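You operate a simulated robot arm through the tools that you are given. There is no shell and no other tool. Be economical: measure what you need, move in short steps, check, and stop when the job is done.

The job below is to be done with a simulated robot arm. You get a single attempt, and the scene is never put back.

## Task
Swap the spent white candle for the cream one and light the lantern.
Fine: spent candle on the slab table; the cream one lit in its socket, the wire lantern square over it. Set down upright: wire lantern, what you pick out.

It is judged by the outcome, as a careful person would: the job done as asked, and still so three seconds after it is handed in. It fails if anything else is knocked over, pushed out of place, dropped, spilled or broken.

## Robot
A 6-joint arm with a two-finger parallel gripper, fixed in place. Base frame: the origin is at the foot of the arm, x ahead of it, y to its left, z up. Units: m, rad, N and s.
With the tool pointing down near the work surface it reaches from about 0.1 to 0.74 m from the base axis. Its first joint turns from -2.897 to 2.897 rad. Payload 3.91 kg.
Tool frame: the origin (TCP) lies between the finger pads and is the grasp point; the fingertips stand 0.03 m ahead of it; z points along the fingers, y is the line along which they close. The gripper opens to 0.11 m. The fingers are 0.02 m wide and 0.01 m thick; the gripper's body (0.048 by 0.112 m) begins 0.055 m behind the TCP.
Orientation is that of the tool frame in the base frame, as [roll, pitch, yaw] about the fixed x, y, z axes, in that order (R = Rz(yaw) Ry(pitch) Rx(roll)). With the fingers straight down and closing along the base's y, the tool's x points along the base's -x, its y along +y and its z along -z.

## Interface
- The arm moves only by the tool step_arm. Its argument "deltas" is one flat list of numbers, 7 for each row, row after row: the shift along the tool's x, y, z in m, then the turn, a rotation vector about the tool's x, y, z in rad, then the closure, from 0 (fully open) to 1 (shut). In form: [x, y, z, rx, ry, rz, gripper, x, y, z, rx, ry, rz, gripper, ...]. A call has 1 to 20 rows; each row is the pose to reach, as a shift and turn from the pose commanded when the call began, along the tool's axes at that moment. A row lasts 0.2 s, in which the tool goes at most 0.05 m and 0.15 rad; a call with a longer step from one row to the next is refused whole, and so is a gripper value outside its range. A pose out of reach is approached as far as the arm can. The call stops where the force on the tool passes 40 N (or 10 N more than at its start, if that is more) or the arm is blocked; 0.2 s more then pass. Each finger travels about 0.045 m/s and halts on what it meets, pressing with about 26 N; the grip force reading is that of the motor and also rises with nothing between the fingers. The clock runs only during rows and for 0.2 s after the last one: add rows that repeat a pose to give the fingers time. The reply holds the time, the measured pose of the TCP, the force on the tool along the base axes, the opening and the grip force, in the units named above and with some noise, with the torque about the TCP (base axes, N m) and any sound that the robot's microphone picked up.
- Cameras (640 x 400 px; columns grow to the right, rows downward): "scene" is fixed at [0.3985, 0.6519, 1.1183]; the picture's right is [-1.00, 0.00, 0.00], its down [0.00, 0.37, -0.93] and it looks along [-0.00, -0.93, -0.37] (base axes); focal length 369 px, centre (320, 200). "wrist" rides on the gripper at [0.071, 0.022, -0.107] in the tool frame; the picture's right is [-0.29, 0.96, 0.00], its down [-0.76, -0.23, -0.61] and it looks along [-0.58, -0.18, 0.79] (tool axes); focal length 243 px, centre (320, 200). There is no depth. A picture from a camera that has moved, and an enlarged one, comes with that camera's place and axes in the base frame and with its lens.
- grab_frame(camera): a new picture of that camera. No time passes.
- slide_trunk(by): slides the trunk up (or, below 0, down) by that many m; the arm rides with it, the base frame stays. It gives what a move gives, with no picture.
- inspect(camera, box): a new picture of the part [left, top, right, bottom] of that camera's present view, enlarged. No time passes.
- close_job(): hands the job in; it is judged then, once.

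Work in short steps. Places have to be worked out from the pictures, the camera data and where the tool is seen: move nearer, look again, correct. Check each grasp and each placing, and mend what went wrong. You have 120 turns and 68 pictures in all, those below and enlarged ones among them. Open the gripper and draw the arm clear of the work before you hand the job in, unless the task says otherwise; then end with one line.

The tools are called after ">>>" as a command line: name --argument value ..., lists and objects as JSON in quotes. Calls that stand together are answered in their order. step_arm: Moves the arm, as the interface text tells. Its arguments: {"type":"object","properties":{"deltas":{"type":"array"}},"required":["deltas"]} The other tools are called the same way: slide_trunk (by) slides the trunk up or down; grab_frame (camera) takes a picture; inspect (camera, box) takes an enlarged picture of a part of a camera's view; close_job () hands the job in.

At the start:

```text
time_s: 0.0
position: [0.1201, -0.4192, 0.8695]
ee_rot: [-3.141, -0.001, -3.141]
force: [-0.4, 0.3, 0.3]
moment: [0.01, 0.02, 0.02]
opening: 0.1102
grip_force: 0.1
trunk travel left (down, up): [-0.275, 0.315]
```

scene: 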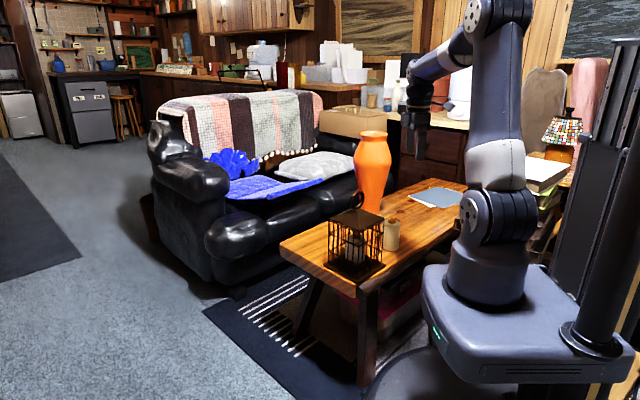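
wrist: 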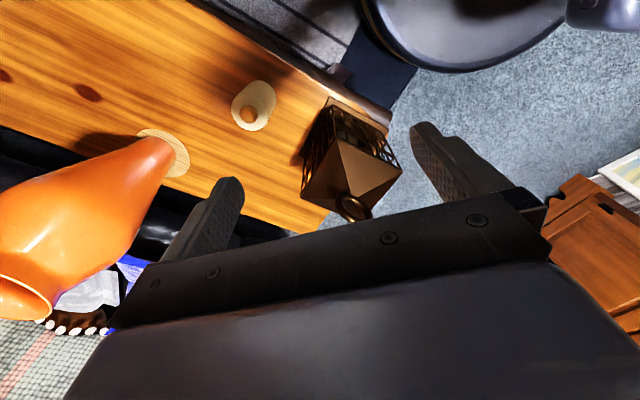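

I start by enlarging the lantern area in both views to see the lantern, candles and table.

>>> inspect --camera "scene" --box '[270, 160, 470, 290]'

>>> inspect --camera "wrist" --box '[200, 50, 440, 230]'

```text
3.08 times, centred on (370, 225) of scene
camera zoom: at [0.3985, 0.6519, 1.1183], right [-1.0, 0.0, 0.0], down [0.0, 0.37, -0.93], along [0.0, -0.93, -0.37], focal length 1135 px, centre (166, 123)
```

zoom: 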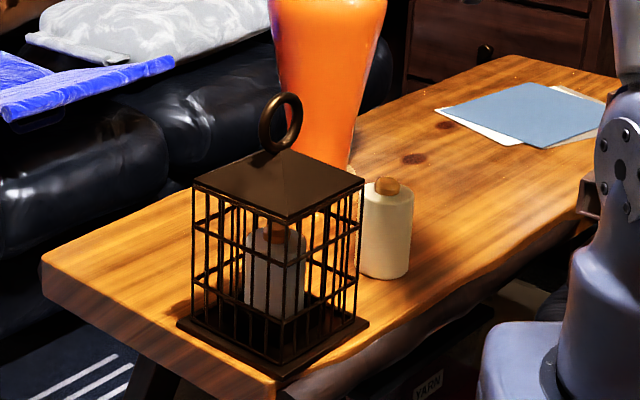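

```text
2.22 times, centred on (320, 140) of wrist
camera zoom: at [0.0482, -0.3984, 0.9766], right [0.29, 0.96, 0.0], down [0.76, -0.23, 0.61], along [0.58, -0.18, -0.79], focal length 539 px, centre (320, 333)
```

zoom: 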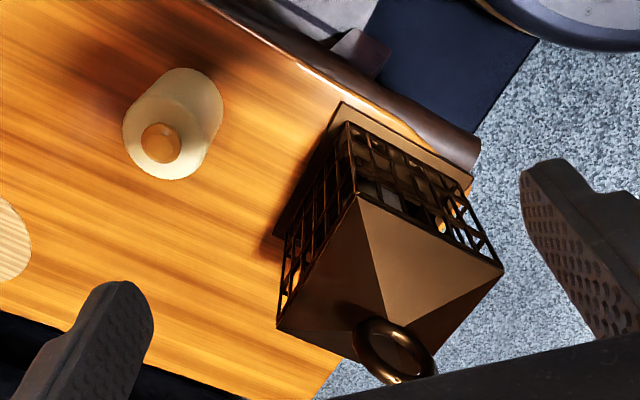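

The lantern stands near (0.28, -0.43) turned about 45°, its ring top near z 0.72, and the cream candle is near (0.14, -0.55). I move over the lantern at the same height to see the ring from above.

>>> step_arm --deltas '[-0.04, 0, 0, 0, 0, 0, 0, -0.08, -0.002, 0, 0, 0, 0, 0, -0.12, -0.005, 0, 0, 0, 0, 0, -0.16, -0.007, 0, 0, 0, 0, 0]'

>>> grab_frame --camera "wrist"

```text
time_s: 1.0
position: [0.2798, -0.4275, 0.8685]
ee_rot: [3.141, -0.001, -3.141]
force: [0.0, 0.4, 0.4]
moment: [-0.02, -0.07, 0.01]
opening: 0.1101
grip_force: 0.0
trunk travel left (down, up): [-0.275, 0.315]
```

```text
63 pictures are left
camera wrist: at [0.2081, -0.4049, 0.9766], right [0.29, 0.96, 0.0], down [0.76, -0.23, 0.61], along [0.58, -0.18, -0.79], focal length 243 px, centre (320, 200)
```

wrist: 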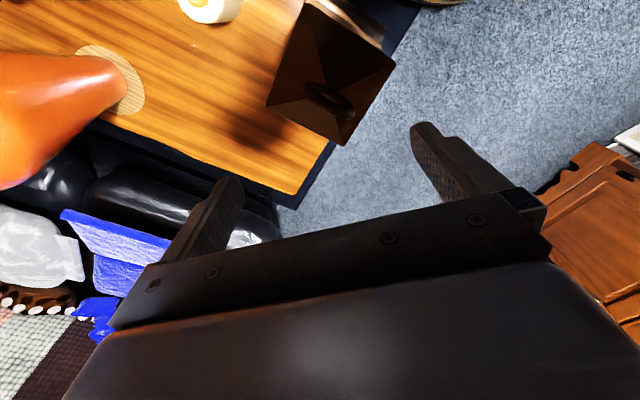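

>>> inspect --camera "wrist" --box '[240, 0, 420, 160]'

```text
2.50 times, centred on (330, 80) of wrist
camera zoom: at [0.2081, -0.4049, 0.9766], right [0.29, 0.96, 0.0], down [0.76, -0.23, 0.61], along [0.58, -0.18, -0.79], focal length 606 px, centre (295, 500)
```

zoom: 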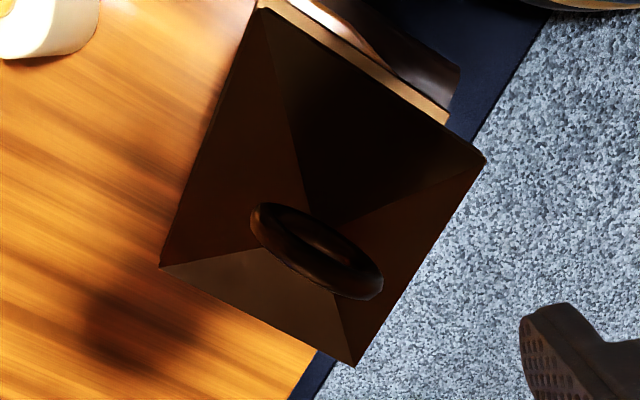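

The lantern's centre works out at (0.284, -0.418), edges at 45°, with the ring plane along the (+x, +y) diagonal. I turn the gripper by 45° so the fingers close across the ring and come down partway.

>>> step_arm --deltas '[-0.001, 0.002, 0.01, 0, 0, -0.13, 0, -0.002, 0.004, 0.02, 0, 0, -0.26, 0, -0.003, 0.006, 0.03, 0, 0, -0.39, 0, -0.004, 0.008, 0.05, 0, 0, -0.52, 0, -0.004, 0.0095, 0.07, 0, 0, -0.65, 0, -0.004, 0.0095, 0.09, 0, 0, -0.785, 0, -0.004, 0.0095, 0.09, 0, 0, -0.785, 0]'

>>> grab_frame --camera "wrist"

>>> inspect --camera "scene" --box '[270, 110, 470, 290]'

```text
time_s: 2.6
position: [0.2844, -0.4173, 0.7789]
ee_rot: [-3.141, 0.001, -2.354]
force: [-0.1, -0.5, 0.5]
moment: [0.06, -0.03, 0.03]
opening: 0.1102
grip_force: 0.1
trunk travel left (down, up): [-0.275, 0.315]
```

```text
61 pictures are left
camera wrist: at [0.2183, -0.4523, 0.8859], right [-0.47, 0.88, 0.0], down [0.7, 0.38, 0.61], along [0.54, 0.29, -0.79], focal length 243 px, centre (320, 200)
```

wrist: 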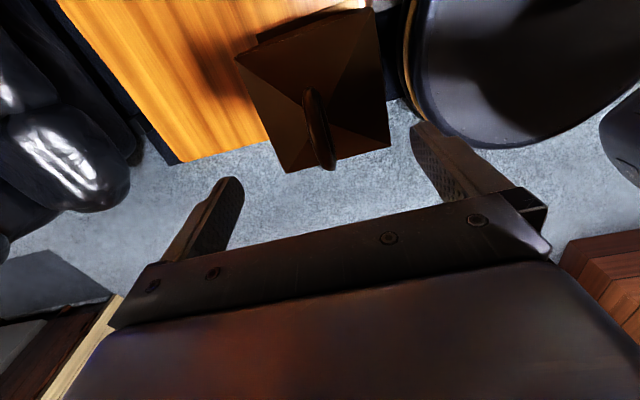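

```text
2.22 times, centred on (370, 200) of scene
camera zoom: at [0.3985, 0.6519, 1.1183], right [-1.0, 0.0, 0.0], down [0.0, 0.37, -0.93], along [0.0, -0.93, -0.37], focal length 820 px, centre (209, 200)
```

zoom: 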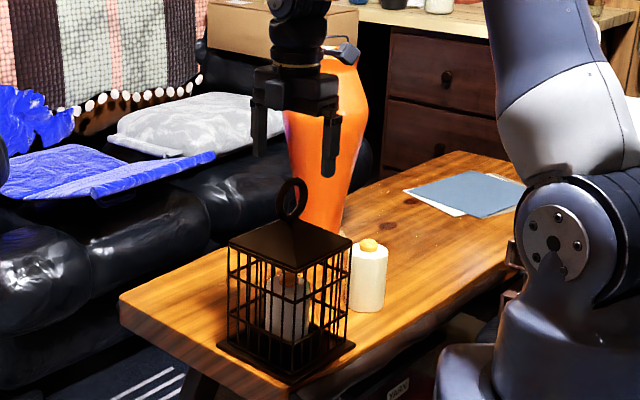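

The ring lies centred between the fingers. I go down to z 0.70 and close on it.

>>> step_arm --deltas '[0, 0, 0.03, 0, 0, 0, 0, 0, 0, 0.06, 0, 0, 0, 0, 0, 0, 0.079, 0, 0, 0, 0, 0, 0, 0.079, 0, 0, 0, 0]'

>>> inspect --camera "scene" --box '[310, 140, 410, 290]'

>>> grab_frame --camera "wrist"

```text
time_s: 3.6
position: [0.2832, -0.4172, 0.6998]
ee_rot: [3.141, -0.001, -2.356]
force: [0.8, -0.2, 0.2]
moment: [0.0, 0.01, -0.01]
opening: 0.1102
grip_force: 0.1
trunk travel left (down, up): [-0.275, 0.315]
```

```text
2.67 times, centred on (360, 215) of scene
camera zoom: at [0.3985, 0.6519, 1.1183], right [-1.0, 0.0, 0.0], down [0.0, 0.37, -0.93], along [0.0, -0.93, -0.37], focal length 984 px, centre (213, 160)
```

zoom: 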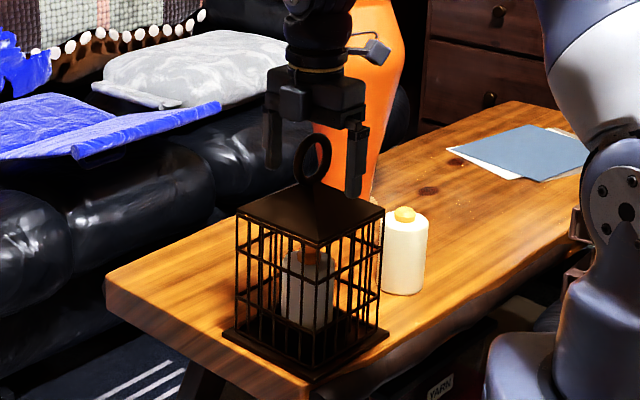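

```text
58 pictures are left
camera wrist: at [0.2177, -0.4528, 0.8071], right [-0.47, 0.88, 0.0], down [0.7, 0.37, 0.61], along [0.54, 0.29, -0.79], focal length 243 px, centre (320, 200)
```

wrist: 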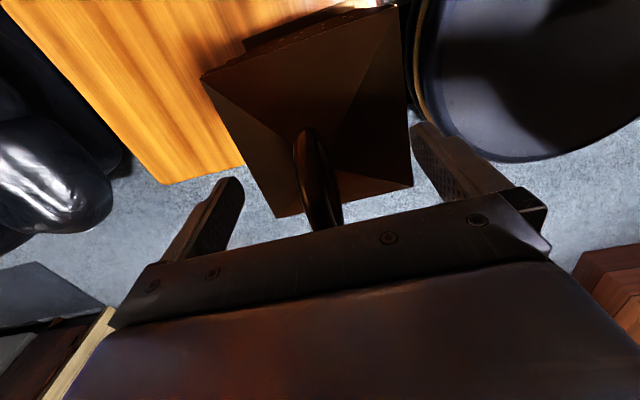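

The ring is between the pads, so I close on it in place.

>>> step_arm --deltas '[0, 0, 0, 0, 0, 0, 0.5, 0, 0, 0, 0, 0, 0, 0.7, 0, 0, 0, 0, 0, 0, 1, 0, 0, 0, 0, 0, 0, 1, 0, 0, 0, 0, 0, 0, 1, 0, 0, 0, 0, 0, 0, 1, 0, 0, 0, 0, 0, 0, 1, 0, 0, 0, 0, 0, 0, 1]'

```text
time_s: 5.4
position: [0.2836, -0.4188, 0.7016]
ee_rot: [-3.139, -0.002, -2.356]
force: [2.7, -5.1, 16.2]
moment: [-0.06, -0.09, -0.04]
opening: 0.012
grip_force: 26.5
trunk travel left (down, up): [-0.275, 0.315]
```

The pads hold the ring at 12 mm. I lift 3 cm slowly and check whether the cage comes off its base.

>>> step_arm --deltas '[0, 0, -0.005, 0, 0, 0, 1, 0, 0, -0.01, 0, 0, 0, 1, 0, 0, -0.02, 0, 0, 0, 1, 0, 0, -0.03, 0, 0, 0, 1, 0, 0, -0.03, 0, 0, 0, 1]'

>>> inspect --camera "scene" --box '[310, 140, 410, 290]'

```text
time_s: 6.6
position: [0.2835, -0.4173, 0.7301]
ee_rot: [-3.141, 0.0, -2.356]
force: [-0.2, -0.3, -4.4]
moment: [0.0, 0.01, 0.01]
opening: 0.0119
grip_force: 26.4
trunk travel left (down, up): [-0.275, 0.315]
```

```text
2.67 times, centred on (360, 215) of scene
camera zoom: at [0.3985, 0.6519, 1.1183], right [-1.0, 0.0, 0.0], down [0.0, 0.37, -0.93], along [0.0, -0.93, -0.37], focal length 984 px, centre (213, 160)
```

zoom: 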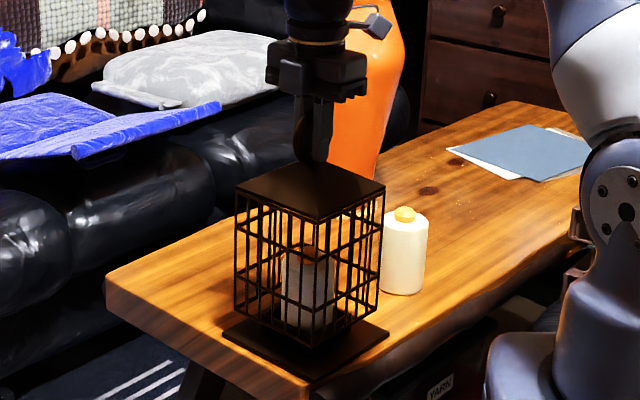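

The cage lifted free, with its base plate left on the table (place pose: TCP 0.2836, -0.418, about 0.700). I raise it well clear of the candle.

>>> step_arm --deltas '[0, 0, -0.03, 0, 0, 0, 1, 0, 0, -0.06, 0, 0, 0, 1, 0, 0, -0.09, 0, 0, 0, 1, 0, 0, -0.12, 0, 0, 0, 1, 0, 0, -0.14, 0, 0, 0, 1, 0, 0, -0.14, 0, 0, 0, 1]'

>>> grab_frame --camera "scene"

>>> inspect --camera "scene" --box '[310, 200, 410, 290]'

```text
time_s: 8.0
position: [0.2844, -0.4164, 0.8692]
ee_rot: [-3.14, 0.0, -2.356]
force: [0.4, 0.1, -3.8]
moment: [-0.01, -0.01, -0.04]
opening: 0.0119
grip_force: 26.4
trunk travel left (down, up): [-0.275, 0.315]
```

```text
56 pictures are left
```

scene: 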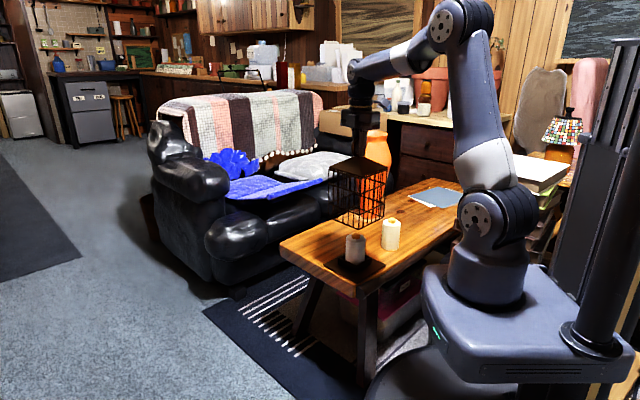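

```text
4.44 times, centred on (360, 245) of scene
camera zoom: at [0.3985, 0.6519, 1.1183], right [-1.0, 0.0, 0.0], down [0.0, 0.37, -0.93], along [0.0, -0.93, -0.37], focal length 1640 px, centre (142, 0)
```

zoom: 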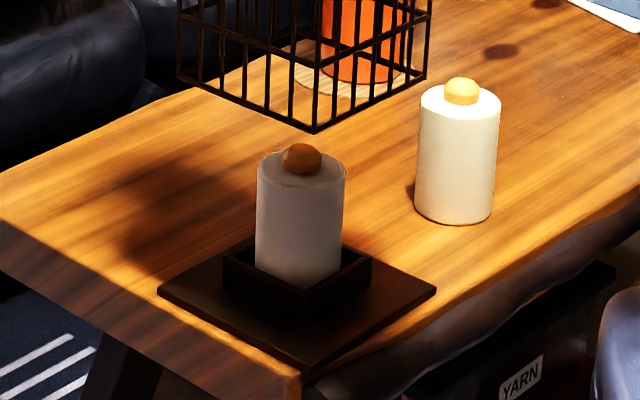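

The spent candle sits in a square box socket, both candles having a knob on top. I carry the cage over to the free part of the table around (0.40, -0.55).

>>> step_arm --deltas '[0.002, -0.03, 0, 0, 0, 0, 1, 0.005, -0.06, 0, 0, 0, 0, 1, 0.007, -0.09, 0, 0, 0, 0, 1, 0.009, -0.12, 0, 0, 0, 0, 1, 0.011, -0.15, 0, 0, 0, 0, 1, 0.0127, -0.1768, 0, 0, 0, 0, 1, 0.0127, -0.1768, 0, 0, 0, 0, 1]'

>>> inspect --camera "scene" --box '[220, 100, 440, 300]'

>>> grab_frame --camera "wrist"

```text
time_s: 9.6
position: [0.4013, -0.5523, 0.8687]
ee_rot: [3.139, 0.0, -2.356]
force: [1.0, 0.9, -3.9]
moment: [0.03, 0.03, 0.0]
opening: 0.0115
grip_force: 25.5
trunk travel left (down, up): [-0.275, 0.315]
```

```text
2.00 times, centred on (330, 200) of scene
camera zoom: at [0.3985, 0.6519, 1.1183], right [-1.0, 0.0, 0.0], down [0.0, 0.37, -0.93], along [0.0, -0.93, -0.37], focal length 738 px, centre (300, 200)
```

zoom: 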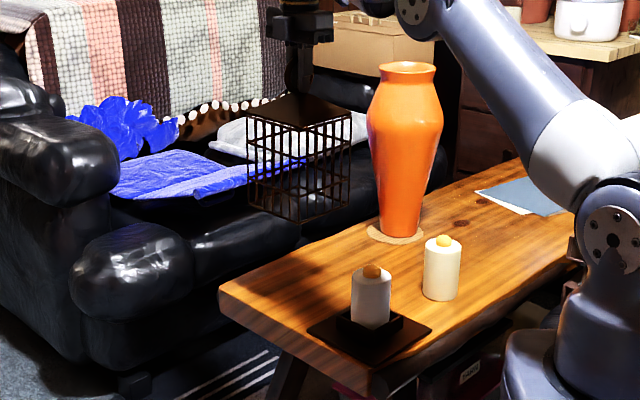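

```text
53 pictures are left
camera wrist: at [0.3344, -0.587, 0.9761], right [-0.47, 0.88, 0.0], down [0.7, 0.37, 0.61], along [0.54, 0.29, -0.79], focal length 243 px, centre (320, 200)
```

wrist: 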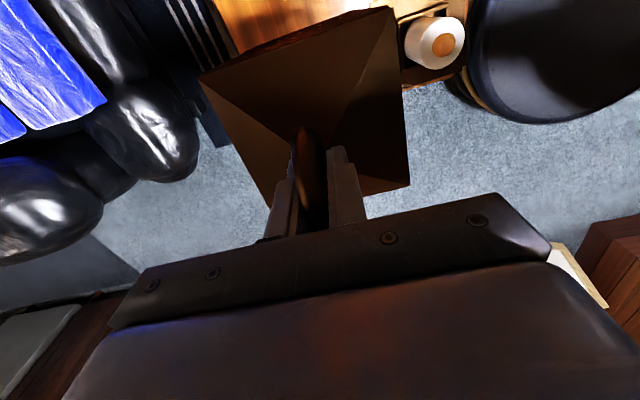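

The footprint fits on the table corner with about 5 cm to the far edge. I nudge 2 cm further in and descend most of the way.

>>> step_arm --deltas '[0.02, 0, 0.03, 0, 0, 0, 1, 0.02, 0, 0.065, 0, 0, 0, 1, 0.02, 0, 0.1, 0, 0, 0, 1, 0.02, 0, 0.13, 0, 0, 0, 1, 0.02, 0, 0.16, 0, 0, 0, 1, 0.02, 0, 0.16, 0, 0, 0, 1]'

>>> inspect --camera "scene" --box '[250, 130, 410, 290]'

```text
time_s: 11.0
position: [0.3847, -0.5657, 0.7085]
ee_rot: [3.141, 0.001, -2.357]
force: [0.6, -0.1, -4.1]
moment: [0.0, -0.01, -0.01]
opening: 0.0121
grip_force: 26.3
trunk travel left (down, up): [-0.275, 0.315]
```

```text
2.50 times, centred on (330, 210) of scene
camera zoom: at [0.3985, 0.6519, 1.1183], right [-1.0, 0.0, 0.0], down [0.0, 0.37, -0.93], along [0.0, -0.93, -0.37], focal length 922 px, centre (295, 175)
```

zoom: 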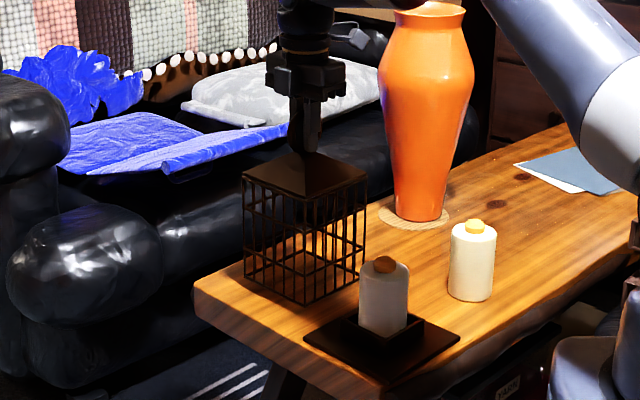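

Placement looks right on the table. I lower slowly until contact shows in the force.

>>> step_arm --deltas '[0, 0, 0.005, 0, 0, 0, 1, 0, 0, 0.01, 0, 0, 0, 1, 0, 0, 0.013, 0, 0, 0, 1, 0, 0, 0.016, 0, 0, 0, 1]'

```text
time_s: 12.0
position: [0.3843, -0.5658, 0.694]
ee_rot: [-3.14, -0.001, -2.354]
force: [-0.4, -0.8, -3.9]
moment: [0.04, 0.0, 0.02]
opening: 0.0121
grip_force: 25.7
trunk travel left (down, up): [-0.275, 0.315]
```

>>> step_arm --deltas '[0, 0, 0.002, 0, 0, 0, 1, 0, 0, 0.004, 0, 0, 0, 1, 0, 0, 0.006, 0, 0, 0, 1]'

```text
time_s: 12.8
position: [0.3863, -0.567, 0.6936]
ee_rot: [-3.132, 0.0, -2.355]
force: [3.6, -6.3, 28.3]
moment: [0.45, -0.11, -0.08]
opening: 0.0119
grip_force: 26.2
trunk travel left (down, up): [-0.275, 0.315]
```

Contact at about z 0.693. I ease back 5 mm and open the fingers.

>>> step_arm --deltas '[0, 0, -0.003, 0, 0, 0, 1, 0, 0, -0.006, 0, 0, 0, 1, 0, 0, -0.006, 0, 0, 0, 0.8, 0, 0, -0.006, 0, 0, 0, 0.5, 0, 0, -0.006, 0, 0, 0, 0.3, 0, 0, -0.006, 0, 0, 0, 0.3, 0, 0, -0.006, 0, 0, 0, 0.3]'

>>> grab_frame --camera "wrist"

>>> inspect --camera "scene" --box '[250, 130, 410, 290]'

```text
time_s: 14.4
position: [0.3854, -0.5652, 0.6943]
ee_rot: [3.14, 0.001, -2.356]
force: [-0.2, -0.7, -0.5]
moment: [-0.01, 0.0, 0.01]
opening: 0.0767
grip_force: 0.1
trunk travel left (down, up): [-0.275, 0.315]
```

```text
51 pictures are left
camera wrist: at [0.3196, -0.6002, 0.8007], right [-0.47, 0.88, 0.0], down [0.7, 0.37, 0.61], along [0.54, 0.29, -0.79], focal length 243 px, centre (320, 200)
```

wrist: 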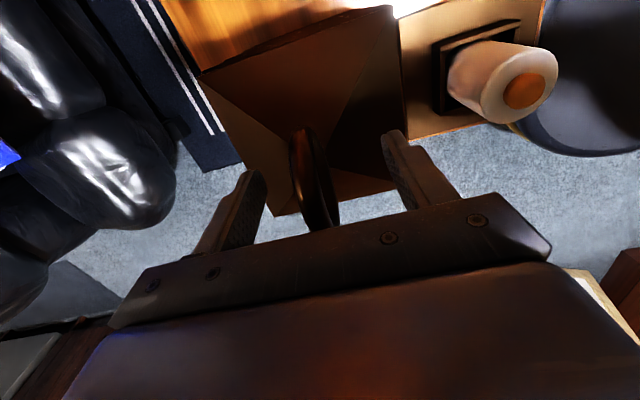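

```text
2.50 times, centred on (330, 210) of scene
camera zoom: at [0.3985, 0.6519, 1.1183], right [-1.0, 0.0, 0.0], down [0.0, 0.37, -0.93], along [0.0, -0.93, -0.37], focal length 922 px, centre (295, 175)
```

zoom: 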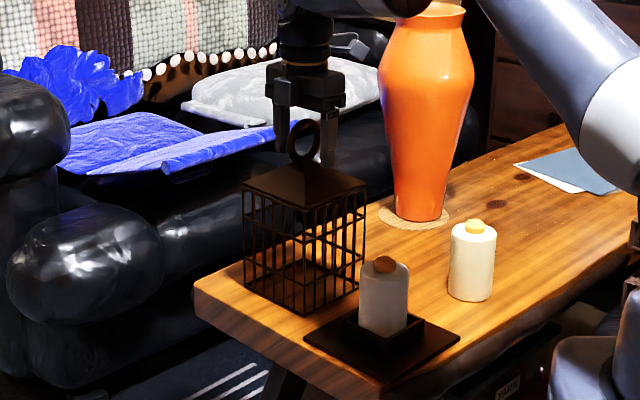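

The cage stands free and upright. I rise above the ring, then move over the spent candle and look.

>>> step_arm --deltas '[0, 0, -0.04, 0, 0, 0, 0.3, 0, 0, -0.08, 0, 0, 0, 0.1, 0, 0, -0.1, 0, 0, 0, 0, 0, 0.04, -0.1, 0, 0, 0, 0, -0.01, 0.08, -0.1, 0, 0, 0, 0, -0.02, 0.12, -0.1, 0, 0, 0, 0, -0.031, 0.15, -0.1, 0, 0, 0, 0, -0.031, 0.176, -0.1, 0, 0, 0, 0, -0.031, 0.176, -0.1, 0, 0, 0, 0]'

>>> grab_frame --camera "wrist"

```text
time_s: 16.4
position: [0.2837, -0.4185, 0.7947]
ee_rot: [3.142, -0.001, -2.355]
force: [-0.3, 0.1, -0.6]
moment: [-0.01, -0.01, 0.01]
opening: 0.1101
grip_force: 0.1
trunk travel left (down, up): [-0.275, 0.315]
```

```text
49 pictures are left
camera wrist: at [0.2171, -0.4541, 0.9017], right [-0.47, 0.88, 0.0], down [0.7, 0.37, 0.61], along [0.54, 0.29, -0.79], focal length 243 px, centre (320, 200)
```

wrist: 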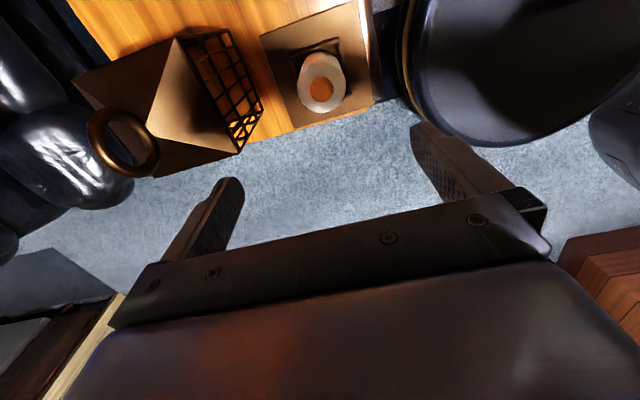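

>>> inspect --camera "wrist" --box '[260, 20, 390, 140]'

```text
3.33 times, centred on (325, 80) of wrist
camera zoom: at [0.2171, -0.4541, 0.9017], right [-0.47, 0.88, 0.0], down [0.7, 0.37, 0.61], along [0.54, 0.29, -0.79], focal length 809 px, centre (303, 600)
```

zoom: 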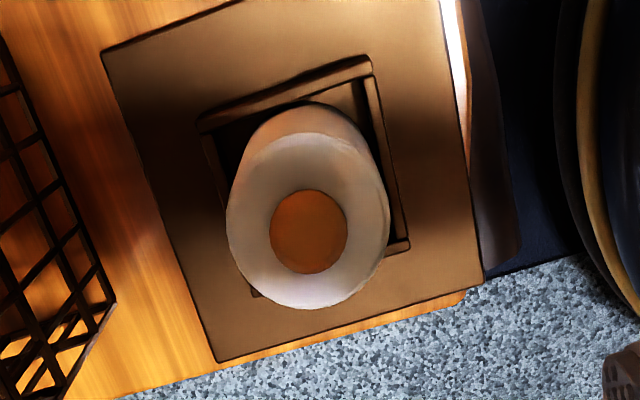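

The spent candle's rim centre works out at (0.285, -0.415), 65 mm in diameter. I descend around it to z 0.53, with a pause before the final part.

>>> step_arm --deltas '[-0.003, 0.001, 0.04, 0, 0, 0, 0, -0.003, 0.001, 0.08, 0, 0, 0, 0, -0.003, 0.001, 0.12, 0, 0, 0, 0, -0.003, 0.001, 0.16, 0, 0, 0, 0, -0.003, 0.001, 0.2, 0, 0, 0, 0, -0.003, 0.001, 0.2, 0, 0, 0, 0]'

>>> grab_frame --camera "wrist"

>>> inspect --camera "scene" --box '[280, 150, 440, 290]'

```text
time_s: 17.8
position: [0.2846, -0.4162, 0.5934]
ee_rot: [-3.141, 0.001, -2.356]
force: [0.2, -0.3, 1.1]
moment: [0.01, 0.02, -0.02]
opening: 0.11
grip_force: 0.1
trunk travel left (down, up): [-0.275, 0.315]
```

```text
47 pictures are left
camera wrist: at [0.2191, -0.4506, 0.7016], right [-0.47, 0.88, 0.0], down [0.7, 0.37, 0.61], along [0.54, 0.29, -0.79], focal length 243 px, centre (320, 200)
```

wrist: 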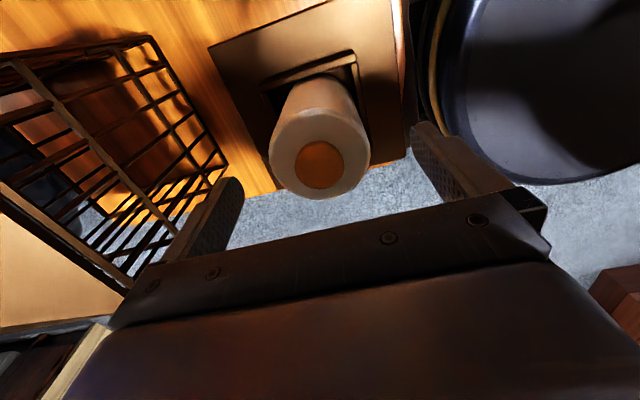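

```text
2.86 times, centred on (360, 220) of scene
camera zoom: at [0.3985, 0.6519, 1.1183], right [-1.0, 0.0, 0.0], down [0.0, 0.37, -0.93], along [0.0, -0.93, -0.37], focal length 1054 px, centre (206, 143)
```

zoom: 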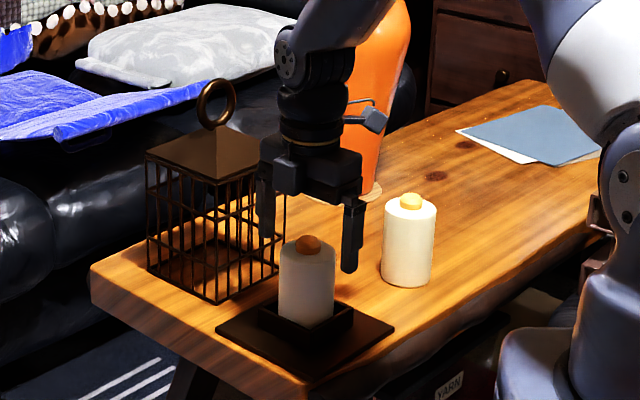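

Still centred; rim is at about z 0.556. I go down to 0.53 and close.

>>> step_arm --deltas '[0, 0, 0.02, 0, 0, 0, 0, 0, 0, 0.04, 0, 0, 0, 0, 0, 0, 0.06, 0, 0, 0, 0, 0, 0, 0.06, 0, 0, 0, 0.2, 0, 0, 0.06, 0, 0, 0, 0.4, 0, 0, 0.06, 0, 0, 0, 0.6, 0, 0, 0.06, 0, 0, 0, 0.6, 0, 0, 0.06, 0, 0, 0, 0.6, 0, 0, 0.06, 0, 0, 0, 0.6]'

>>> inspect --camera "scene" --box '[310, 180, 410, 290]'

```text
time_s: 19.8
position: [0.2844, -0.4158, 0.5339]
ee_rot: [3.141, -0.001, -2.356]
force: [-0.2, -0.4, -0.9]
moment: [-0.03, 0.0, -0.01]
opening: 0.0623
grip_force: 26.5
trunk travel left (down, up): [-0.275, 0.315]
```

```text
3.64 times, centred on (360, 235) of scene
camera zoom: at [0.3985, 0.6519, 1.1183], right [-1.0, 0.0, 0.0], down [0.0, 0.37, -0.93], along [0.0, -0.93, -0.37], focal length 1342 px, centre (174, 73)
```

zoom: 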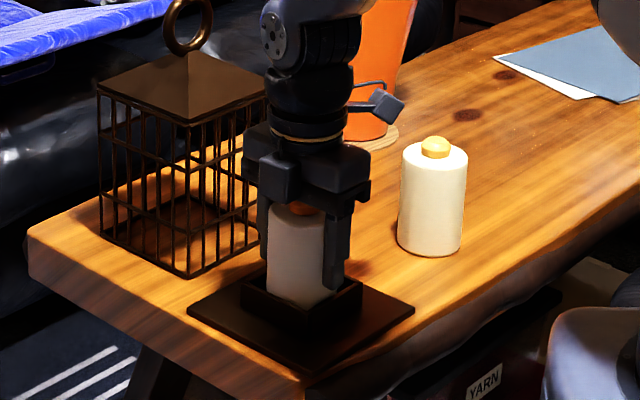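

Gripped at 62 mm. I lift straight up 9 cm with the grip kept.

>>> step_arm --deltas '[0, 0, -0.005, 0, 0, 0, 0.6, 0, 0, -0.015, 0, 0, 0, 0.6, 0, 0, -0.03, 0, 0, 0, 0.6, 0, 0, -0.06, 0, 0, 0, 0.6, 0, 0, -0.09, 0, 0, 0, 0.6, 0, 0, -0.09, 0, 0, 0, 0.6]'

>>> inspect --camera "scene" --box '[290, 160, 430, 290]'

```text
time_s: 21.2
position: [0.2862, -0.4163, 0.6232]
ee_rot: [3.139, 0.0, -2.356]
force: [-0.2, -0.1, -1.8]
moment: [-0.03, -0.04, 0.03]
opening: 0.0624
grip_force: 25.9
trunk travel left (down, up): [-0.275, 0.315]
```

```text
3.08 times, centred on (360, 225) of scene
camera zoom: at [0.3985, 0.6519, 1.1183], right [-1.0, 0.0, 0.0], down [0.0, 0.37, -0.93], along [0.0, -0.93, -0.37], focal length 1135 px, centre (197, 123)
```

zoom: 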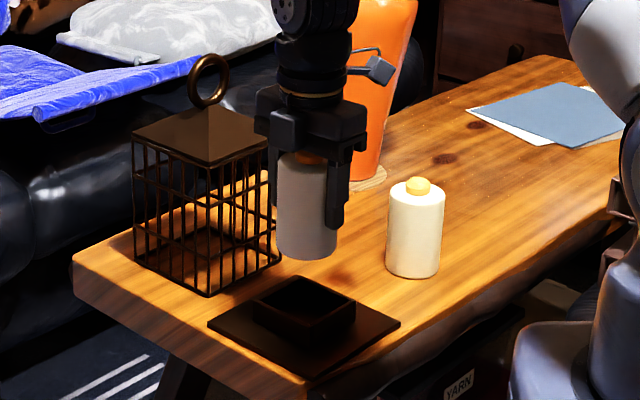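

The spent candle is out and weighs about 1.8 N; the socket is empty. I raise a little and carry it past the cream candle towards (0.035, -0.645), clear of vase and papers.

>>> step_arm --deltas '[0, 0, -0.035, 0, 0, 0, 0.6, 0, 0, -0.065, 0, 0, 0, 0.6, 0.04, 0.002, -0.065, 0, 0, 0, 0.6, 0.08, 0.004, -0.065, 0, 0, 0, 0.6, 0.12, 0.006, -0.065, 0, 0, 0, 0.6, 0.16, 0.008, -0.065, 0, 0, 0, 0.6, 0.2, 0.009, -0.065, 0, 0, 0, 0.6, 0.24, 0.011, -0.065, 0, 0, 0, 0.6, 0.28, 0.013, -0.065, 0, 0, 0, 0.6, 0.31, 0.014, -0.065, 0, 0, 0, 0.6, 0.339, 0.0156, -0.065, 0, 0, 0, 0.6, 0.339, 0.0156, -0.065, 0, 0, 0, 0.6]'

>>> grab_frame --camera "wrist"

>>> inspect --camera "scene" --box '[280, 100, 480, 290]'

```text
time_s: 23.8
position: [0.0344, -0.6447, 0.6898]
ee_rot: [3.141, 0.001, -2.355]
force: [0.2, -0.7, -2.7]
moment: [0.0, -0.02, 0.0]
opening: 0.0625
grip_force: 26.3
trunk travel left (down, up): [-0.275, 0.315]
```

```text
43 pictures are left
camera wrist: at [-0.0322, -0.68, 0.7966], right [-0.47, 0.88, 0.0], down [0.7, 0.37, 0.61], along [0.54, 0.29, -0.79], focal length 243 px, centre (320, 200)
```

wrist: 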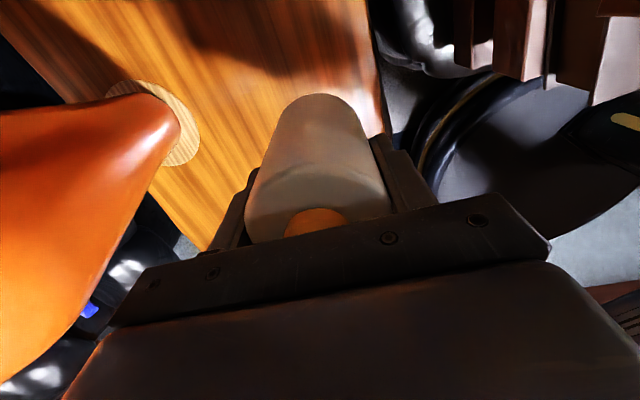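

```text
2.11 times, centred on (380, 195) of scene
camera zoom: at [0.3985, 0.6519, 1.1183], right [-1.0, 0.0, 0.0], down [0.0, 0.37, -0.93], along [0.0, -0.93, -0.37], focal length 777 px, centre (194, 210)
```

zoom: 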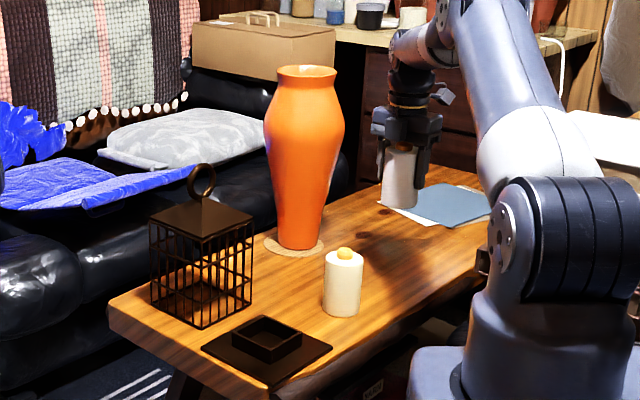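

Clear on all sides here. I descend to 2 cm above the expected contact, then feel for the table.

>>> step_arm --deltas '[0, 0, 0.04, 0, 0, 0, 0.6, 0, 0, 0.08, 0, 0, 0, 0.6, 0, 0, 0.115, 0, 0, 0, 0.6, 0, 0, 0.14, 0, 0, 0, 0.6, 0, 0, 0.147, 0, 0, 0, 0.6, 0, 0, 0.152, 0, 0, 0, 0.6, 0, 0, 0.156, 0, 0, 0, 0.6]'

>>> inspect --camera "scene" --box '[360, 130, 480, 250]'

```text
time_s: 25.4
position: [0.0333, -0.6463, 0.5326]
ee_rot: [3.141, 0.0, -2.356]
force: [0.4, -0.1, -3.2]
moment: [0.01, 0.02, 0.0]
opening: 0.0625
grip_force: 25.8
trunk travel left (down, up): [-0.275, 0.315]
```

```text
3.33 times, centred on (420, 190) of scene
camera zoom: at [0.3985, 0.6519, 1.1183], right [-1.0, 0.0, 0.0], down [0.0, 0.37, -0.93], along [0.0, -0.93, -0.37], focal length 1230 px, centre (-13, 233)
```

zoom: 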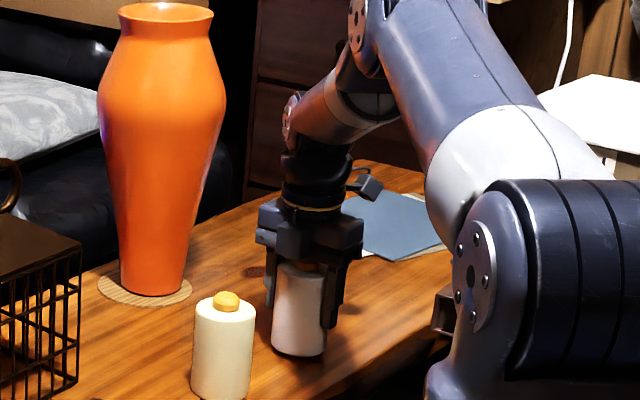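

Nearly down. I lower in 2 mm steps until contact.

>>> step_arm --deltas '[0, 0, 0.002, 0, 0, 0, 0.6, 0, 0, 0.004, 0, 0, 0, 0.6, 0, 0, 0.006, 0, 0, 0, 0.6, 0, 0, 0.007, 0, 0, 0, 0.6]'

```text
time_s: 26.4
position: [0.0341, -0.646, 0.5259]
ee_rot: [3.141, -0.002, -2.355]
force: [-0.5, -0.2, -3.0]
moment: [0.01, -0.03, 0.0]
opening: 0.0621
grip_force: 25.8
trunk travel left (down, up): [-0.275, 0.315]
```

>>> step_arm --deltas '[0, 0, 0.002, 0, 0, 0, 0.6, 0, 0, 0.004, 0, 0, 0, 0.6, 0, 0, 0.006, 0, 0, 0, 0.6]'

```text
time_s: 27.2
position: [0.0336, -0.6462, 0.5233]
ee_rot: [-3.137, -0.004, -2.354]
force: [-0.7, 0.4, 21.3]
moment: [0.4, 0.5, 0.0]
opening: 0.062
grip_force: 26.6
trunk travel left (down, up): [-0.275, 0.315]
```

Contact at TCP z 0.523 (so the socket floor is about 10 mm above the table). I ease off and open.

>>> step_arm --deltas '[0, 0, -0.003, 0, 0, 0, 0.6, 0, 0, -0.003, 0, 0, 0, 0.4, 0, 0, -0.003, 0, 0, 0, 0.2, 0, 0, -0.003, 0, 0, 0, 0, 0, 0, -0.003, 0, 0, 0, 0, 0, 0, -0.003, 0, 0, 0, 0]'

>>> inspect --camera "scene" --box '[360, 130, 480, 250]'

```text
time_s: 28.6
position: [0.0338, -0.6448, 0.5229]
ee_rot: [3.141, 0.001, -2.355]
force: [-0.1, 0.4, -0.5]
moment: [-0.03, 0.01, -0.01]
opening: 0.11
grip_force: 0.2
trunk travel left (down, up): [-0.275, 0.315]
```

```text
3.33 times, centred on (420, 190) of scene
camera zoom: at [0.3985, 0.6519, 1.1183], right [-1.0, 0.0, 0.0], down [0.0, 0.37, -0.93], along [0.0, -0.93, -0.37], focal length 1230 px, centre (-13, 233)
```

zoom: 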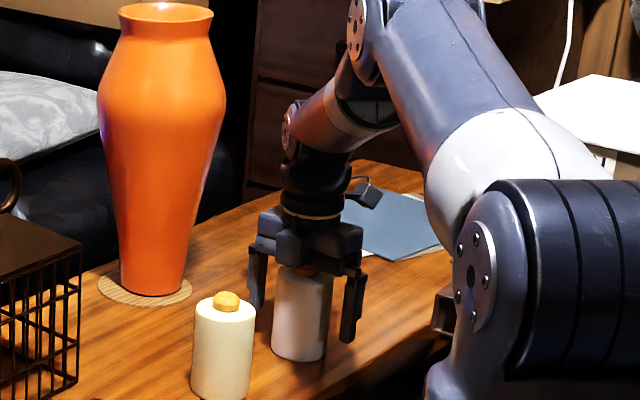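

The spent candle stands upright and released. I rise and move over the cream candle.

>>> step_arm --deltas '[0, 0, -0.03, 0, 0, 0, 0, 0, 0, -0.07, 0, 0, 0, 0, 0, 0, -0.11, 0, 0, 0, 0, 0, 0, -0.15, 0, 0, 0, 0, -0.035, -0.002, -0.18, 0, 0, 0, 0, -0.07, -0.003, -0.18, 0, 0, 0, 0, -0.11, -0.005, -0.18, 0, 0, 0, 0, -0.1435, -0.006, -0.18, 0, 0, 0, 0, -0.1435, -0.006, -0.18, 0, 0, 0, 0]'

>>> inspect --camera "wrist" --box '[200, 20, 440, 180]'

>>> inspect --camera "scene" --box '[360, 130, 480, 250]'

```text
time_s: 30.6
position: [0.1395, -0.547, 0.7045]
ee_rot: [3.141, 0.0, -2.357]
force: [-0.5, 0.8, 0.1]
moment: [0.0, -0.02, 0.02]
opening: 0.1099
grip_force: 0.1
trunk travel left (down, up): [-0.275, 0.315]
```

```text
2.50 times, centred on (320, 100) of wrist
camera zoom: at [0.0733, -0.5825, 0.8118], right [-0.47, 0.88, 0.0], down [0.7, 0.37, 0.61], along [0.54, 0.29, -0.79], focal length 606 px, centre (320, 450)
```

zoom: 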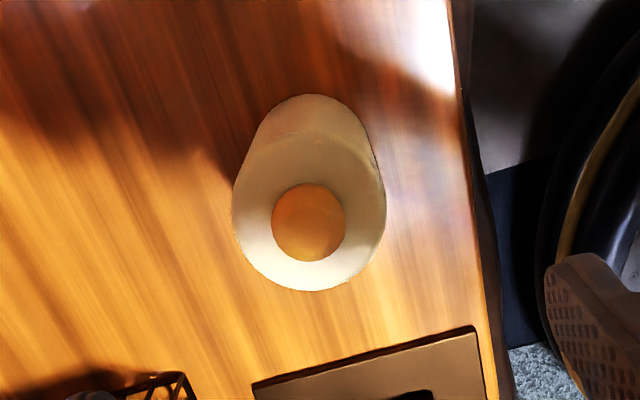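

```text
3.33 times, centred on (420, 190) of scene
camera zoom: at [0.3985, 0.6519, 1.1183], right [-1.0, 0.0, 0.0], down [0.0, 0.37, -0.93], along [0.0, -0.93, -0.37], focal length 1230 px, centre (-13, 233)
```

zoom: 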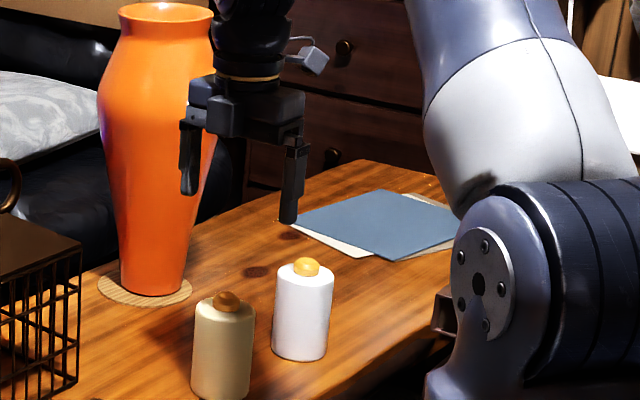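

The cream candle's centre works out at (0.143, -0.549). I correct by 4 mm, descend to z 0.525 and grip it.

>>> step_arm --deltas '[-0.0014, -0.0042, 0.04, 0, 0, 0, 0, -0.0014, -0.0042, 0.08, 0, 0, 0, 0, -0.0014, -0.0042, 0.11, 0, 0, 0, 0, -0.0014, -0.0042, 0.14, 0, 0, 0, 0, -0.0014, -0.0042, 0.165, 0, 0, 0, 0, -0.0014, -0.0042, 0.18, 0, 0, 0, 0, -0.0014, -0.0042, 0.18, 0, 0, 0, 0.2, -0.0014, -0.0042, 0.18, 0, 0, 0, 0.4, -0.0014, -0.0042, 0.18, 0, 0, 0, 0.6, -0.0014, -0.0042, 0.18, 0, 0, 0, 0.6, -0.0014, -0.0042, 0.18, 0, 0, 0, 0.6]'

>>> inspect --camera "scene" --box '[310, 160, 450, 290]'

```text
time_s: 33.0
position: [0.1442, -0.5498, 0.5226]
ee_rot: [-3.14, -0.001, -2.357]
force: [0.0, 0.0, 0.2]
moment: [-0.02, 0.02, -0.02]
opening: 0.0623
grip_force: 26.1
trunk travel left (down, up): [-0.275, 0.315]
```

```text
3.08 times, centred on (380, 225) of scene
camera zoom: at [0.3985, 0.6519, 1.1183], right [-1.0, 0.0, 0.0], down [0.0, 0.37, -0.93], along [0.0, -0.93, -0.37], focal length 1135 px, centre (135, 123)
```

zoom: 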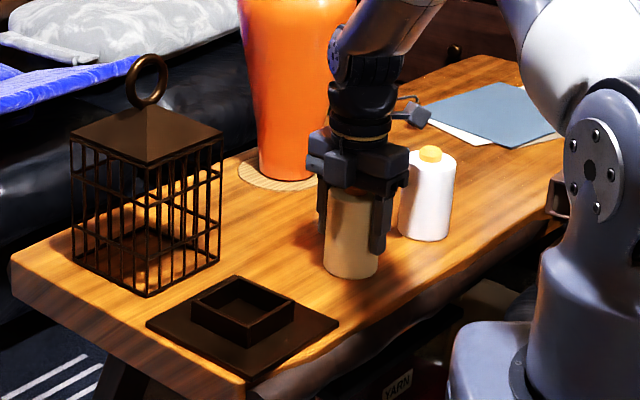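

Gripped. I lift 10 cm and carry it to above the socket.

>>> step_arm --deltas '[0, 0, -0.01, 0, 0, 0, 0.6, 0, 0, -0.04, 0, 0, 0, 0.6, 0, 0, -0.07, 0, 0, 0, 0.6, 0, 0, -0.1, 0, 0, 0, 0.6, -0.04, -0.001, -0.1, 0, 0, 0, 0.6, -0.08, -0.002, -0.1, 0, 0, 0, 0.6, -0.12, -0.003, -0.1, 0, 0, 0, 0.6, -0.16, -0.004, -0.1, 0, 0, 0, 0.6, -0.1928, -0.0047, -0.1, 0, 0, 0, 0.6, -0.1928, -0.0047, -0.1, 0, 0, 0, 0.6]'

>>> grab_frame --camera "wrist"

>>> inspect --camera "scene" --box '[310, 180, 410, 290]'

```text
time_s: 35.2
position: [0.2833, -0.4165, 0.623]
ee_rot: [-3.141, -0.001, -2.355]
force: [0.4, -0.3, -2.2]
moment: [0.02, 0.01, -0.02]
opening: 0.0623
grip_force: 26.2
trunk travel left (down, up): [-0.275, 0.315]
```

```text
36 pictures are left
camera wrist: at [0.2178, -0.4515, 0.7306], right [-0.47, 0.88, 0.0], down [0.7, 0.37, 0.61], along [0.54, 0.29, -0.79], focal length 243 px, centre (320, 200)
```

wrist: 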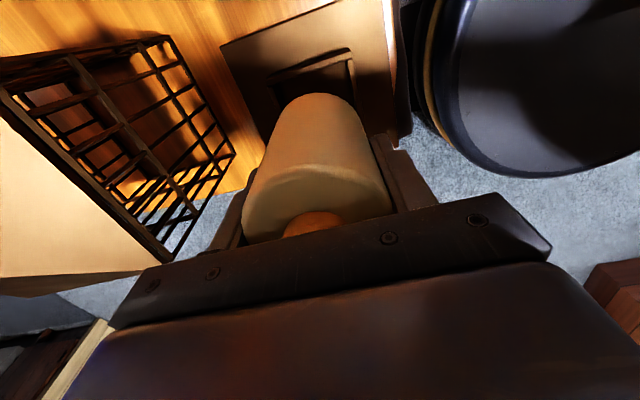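

```text
3.64 times, centred on (360, 235) of scene
camera zoom: at [0.3985, 0.6519, 1.1183], right [-1.0, 0.0, 0.0], down [0.0, 0.37, -0.93], along [0.0, -0.93, -0.37], focal length 1342 px, centre (174, 73)
```

zoom: 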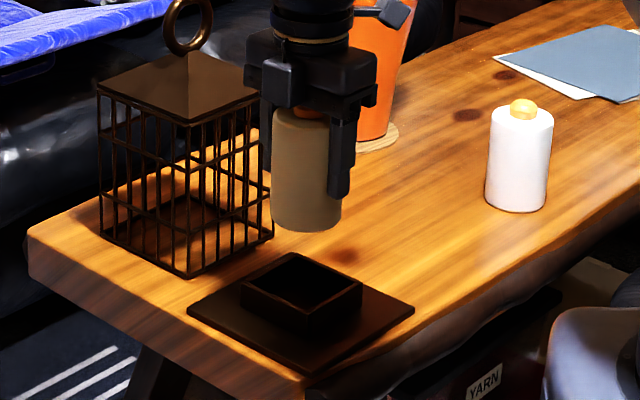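

The candle hangs centred over the socket to within a couple of mm. I lower it to just above the box rim and check from both cameras.

>>> step_arm --deltas '[0, 0, 0.02, 0, 0, 0, 0.6, 0, 0, 0.04, 0, 0, 0, 0.6, 0, 0, 0.055, 0, 0, 0, 0.6, 0, 0, 0.064, 0, 0, 0, 0.6, 0, 0, 0.064, 0, 0, 0, 0.6]'

>>> inspect --camera "wrist" --box '[230, 0, 410, 160]'

>>> inspect --camera "scene" --box '[330, 210, 390, 280]'

```text
time_s: 36.4
position: [0.2826, -0.4166, 0.5592]
ee_rot: [-3.141, -0.001, -2.357]
force: [0.2, 0.3, -2.4]
moment: [0.02, -0.02, -0.03]
opening: 0.0622
grip_force: 26.1
trunk travel left (down, up): [-0.275, 0.315]
```

```text
2.50 times, centred on (320, 80) of wrist
camera zoom: at [0.2176, -0.452, 0.6664], right [-0.47, 0.88, 0.0], down [0.7, 0.37, 0.61], along [0.54, 0.29, -0.79], focal length 606 px, centre (320, 500)
```

zoom: 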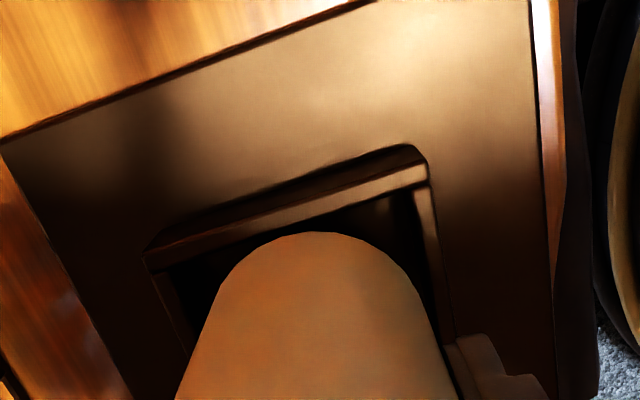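

```text
5.71 times, centred on (360, 245) of scene
camera zoom: at [0.3985, 0.6519, 1.1183], right [-1.0, 0.0, 0.0], down [0.0, 0.37, -0.93], along [0.0, -0.93, -0.37], focal length 2108 px, centre (91, -57)
```

zoom: 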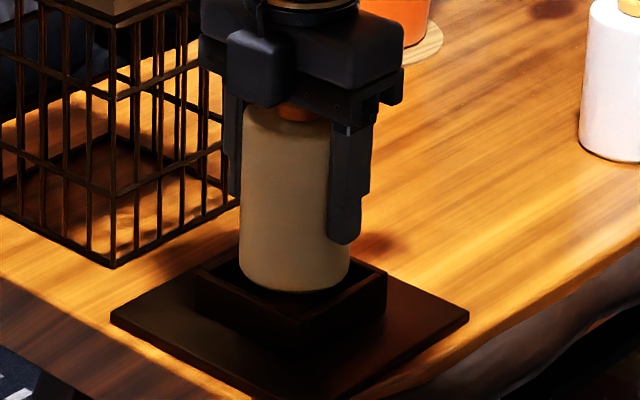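

The candle bottom is right over the opening and looks centred within about 2 mm. I lower slowly into the socket, watching force.

>>> step_arm --deltas '[0, 0, 0.004, 0, 0, 0, 0.6, 0, 0, 0.008, 0, 0, 0, 0.6, 0, 0, 0.012, 0, 0, 0, 0.6, 0, 0, 0.016, 0, 0, 0, 0.6, 0, 0, 0.019, 0, 0, 0, 0.6]'

```text
time_s: 37.6
position: [0.2833, -0.417, 0.5401]
ee_rot: [-3.141, 0.001, -2.356]
force: [0.9, 0.5, -1.5]
moment: [0.01, -0.03, -0.02]
opening: 0.0623
grip_force: 26.0
trunk travel left (down, up): [-0.275, 0.315]
```

No resistance, so it is going in. I continue until it seats.

>>> step_arm --deltas '[0, 0, 0.002, 0, 0, 0, 0.6, 0, 0, 0.004, 0, 0, 0, 0.6, 0, 0, 0.006, 0, 0, 0, 0.6, 0, 0, 0.008, 0, 0, 0, 0.6, 0, 0, 0.009, 0, 0, 0, 0.6]'

```text
time_s: 38.8
position: [0.2833, -0.4168, 0.5311]
ee_rot: [3.141, -0.002, -2.357]
force: [2.3, 2.0, -0.8]
moment: [0.16, -0.12, 0.05]
opening: 0.0622
grip_force: 26.0
trunk travel left (down, up): [-0.275, 0.315]
```

>>> step_arm --deltas '[0, 0, 0.001, 0, 0, 0, 0.6, 0, 0, 0.003, 0, 0, 0, 0.6, 0, 0, 0.004, 0, 0, 0, 0.6]'

>>> inspect --camera "scene" --box '[330, 210, 390, 280]'

```text
time_s: 39.6
position: [0.283, -0.418, 0.5286]
ee_rot: [-3.137, -0.001, -2.356]
force: [0.6, 1.2, 20.8]
moment: [0.34, 0.42, 0.02]
opening: 0.0622
grip_force: 26.5
trunk travel left (down, up): [-0.275, 0.315]
```

```text
5.71 times, centred on (360, 245) of scene
camera zoom: at [0.3985, 0.6519, 1.1183], right [-1.0, 0.0, 0.0], down [0.0, 0.37, -0.93], along [0.0, -0.93, -0.37], focal length 2108 px, centre (91, -57)
```

zoom: 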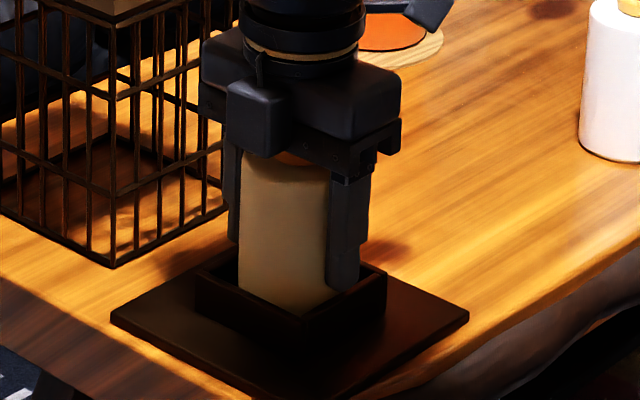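

It seated at about z 0.529. I unload slightly and open the fingers, then rise straight up.

>>> step_arm --deltas '[0, 0, -0.002, 0, 0, 0, 0.6, 0, 0, -0.002, 0, 0, 0, 0.4, 0, 0, -0.002, 0, 0, 0, 0.2, 0, 0, -0.002, 0, 0, 0, 0, 0, 0, -0.002, 0, 0, 0, 0, 0, 0, -0.002, 0, 0, 0, 0, 0, 0, -0.03, 0, 0, 0, 0, 0, 0, -0.07, 0, 0, 0, 0, 0, 0, -0.11, 0, 0, 0, 0, 0, 0, -0.15, 0, 0, 0, 0, 0, 0, -0.15, 0, 0, 0, 0]'

>>> inspect --camera "wrist" --box '[230, 20, 410, 160]'

>>> inspect --camera "scene" --box '[330, 210, 390, 280]'

```text
time_s: 42.0
position: [0.2817, -0.4176, 0.6783]
ee_rot: [-3.141, 0.0, -2.356]
force: [-0.6, 0.1, 0.1]
moment: [0.01, -0.01, -0.01]
opening: 0.1102
grip_force: 0.1
trunk travel left (down, up): [-0.275, 0.315]
```

```text
2.86 times, centred on (320, 90) of wrist
camera zoom: at [0.2159, -0.4529, 0.7854], right [-0.47, 0.88, 0.0], down [0.7, 0.37, 0.61], along [0.54, 0.29, -0.79], focal length 693 px, centre (320, 514)
```

zoom: 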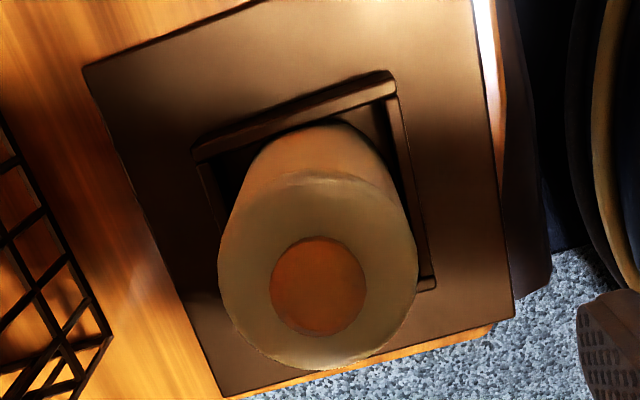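

```text
5.71 times, centred on (360, 245) of scene
camera zoom: at [0.3985, 0.6519, 1.1183], right [-1.0, 0.0, 0.0], down [0.0, 0.37, -0.93], along [0.0, -0.93, -0.37], focal length 2108 px, centre (91, -57)
```

zoom: 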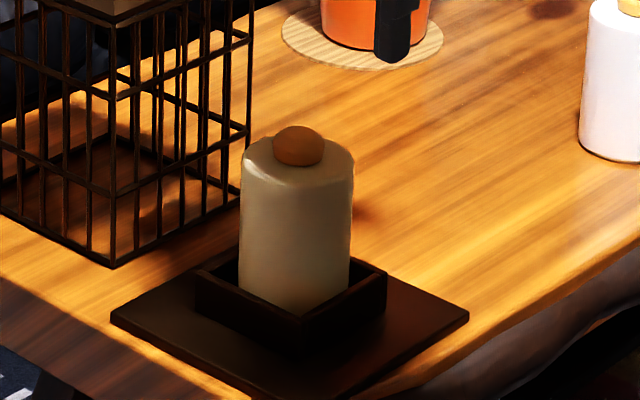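

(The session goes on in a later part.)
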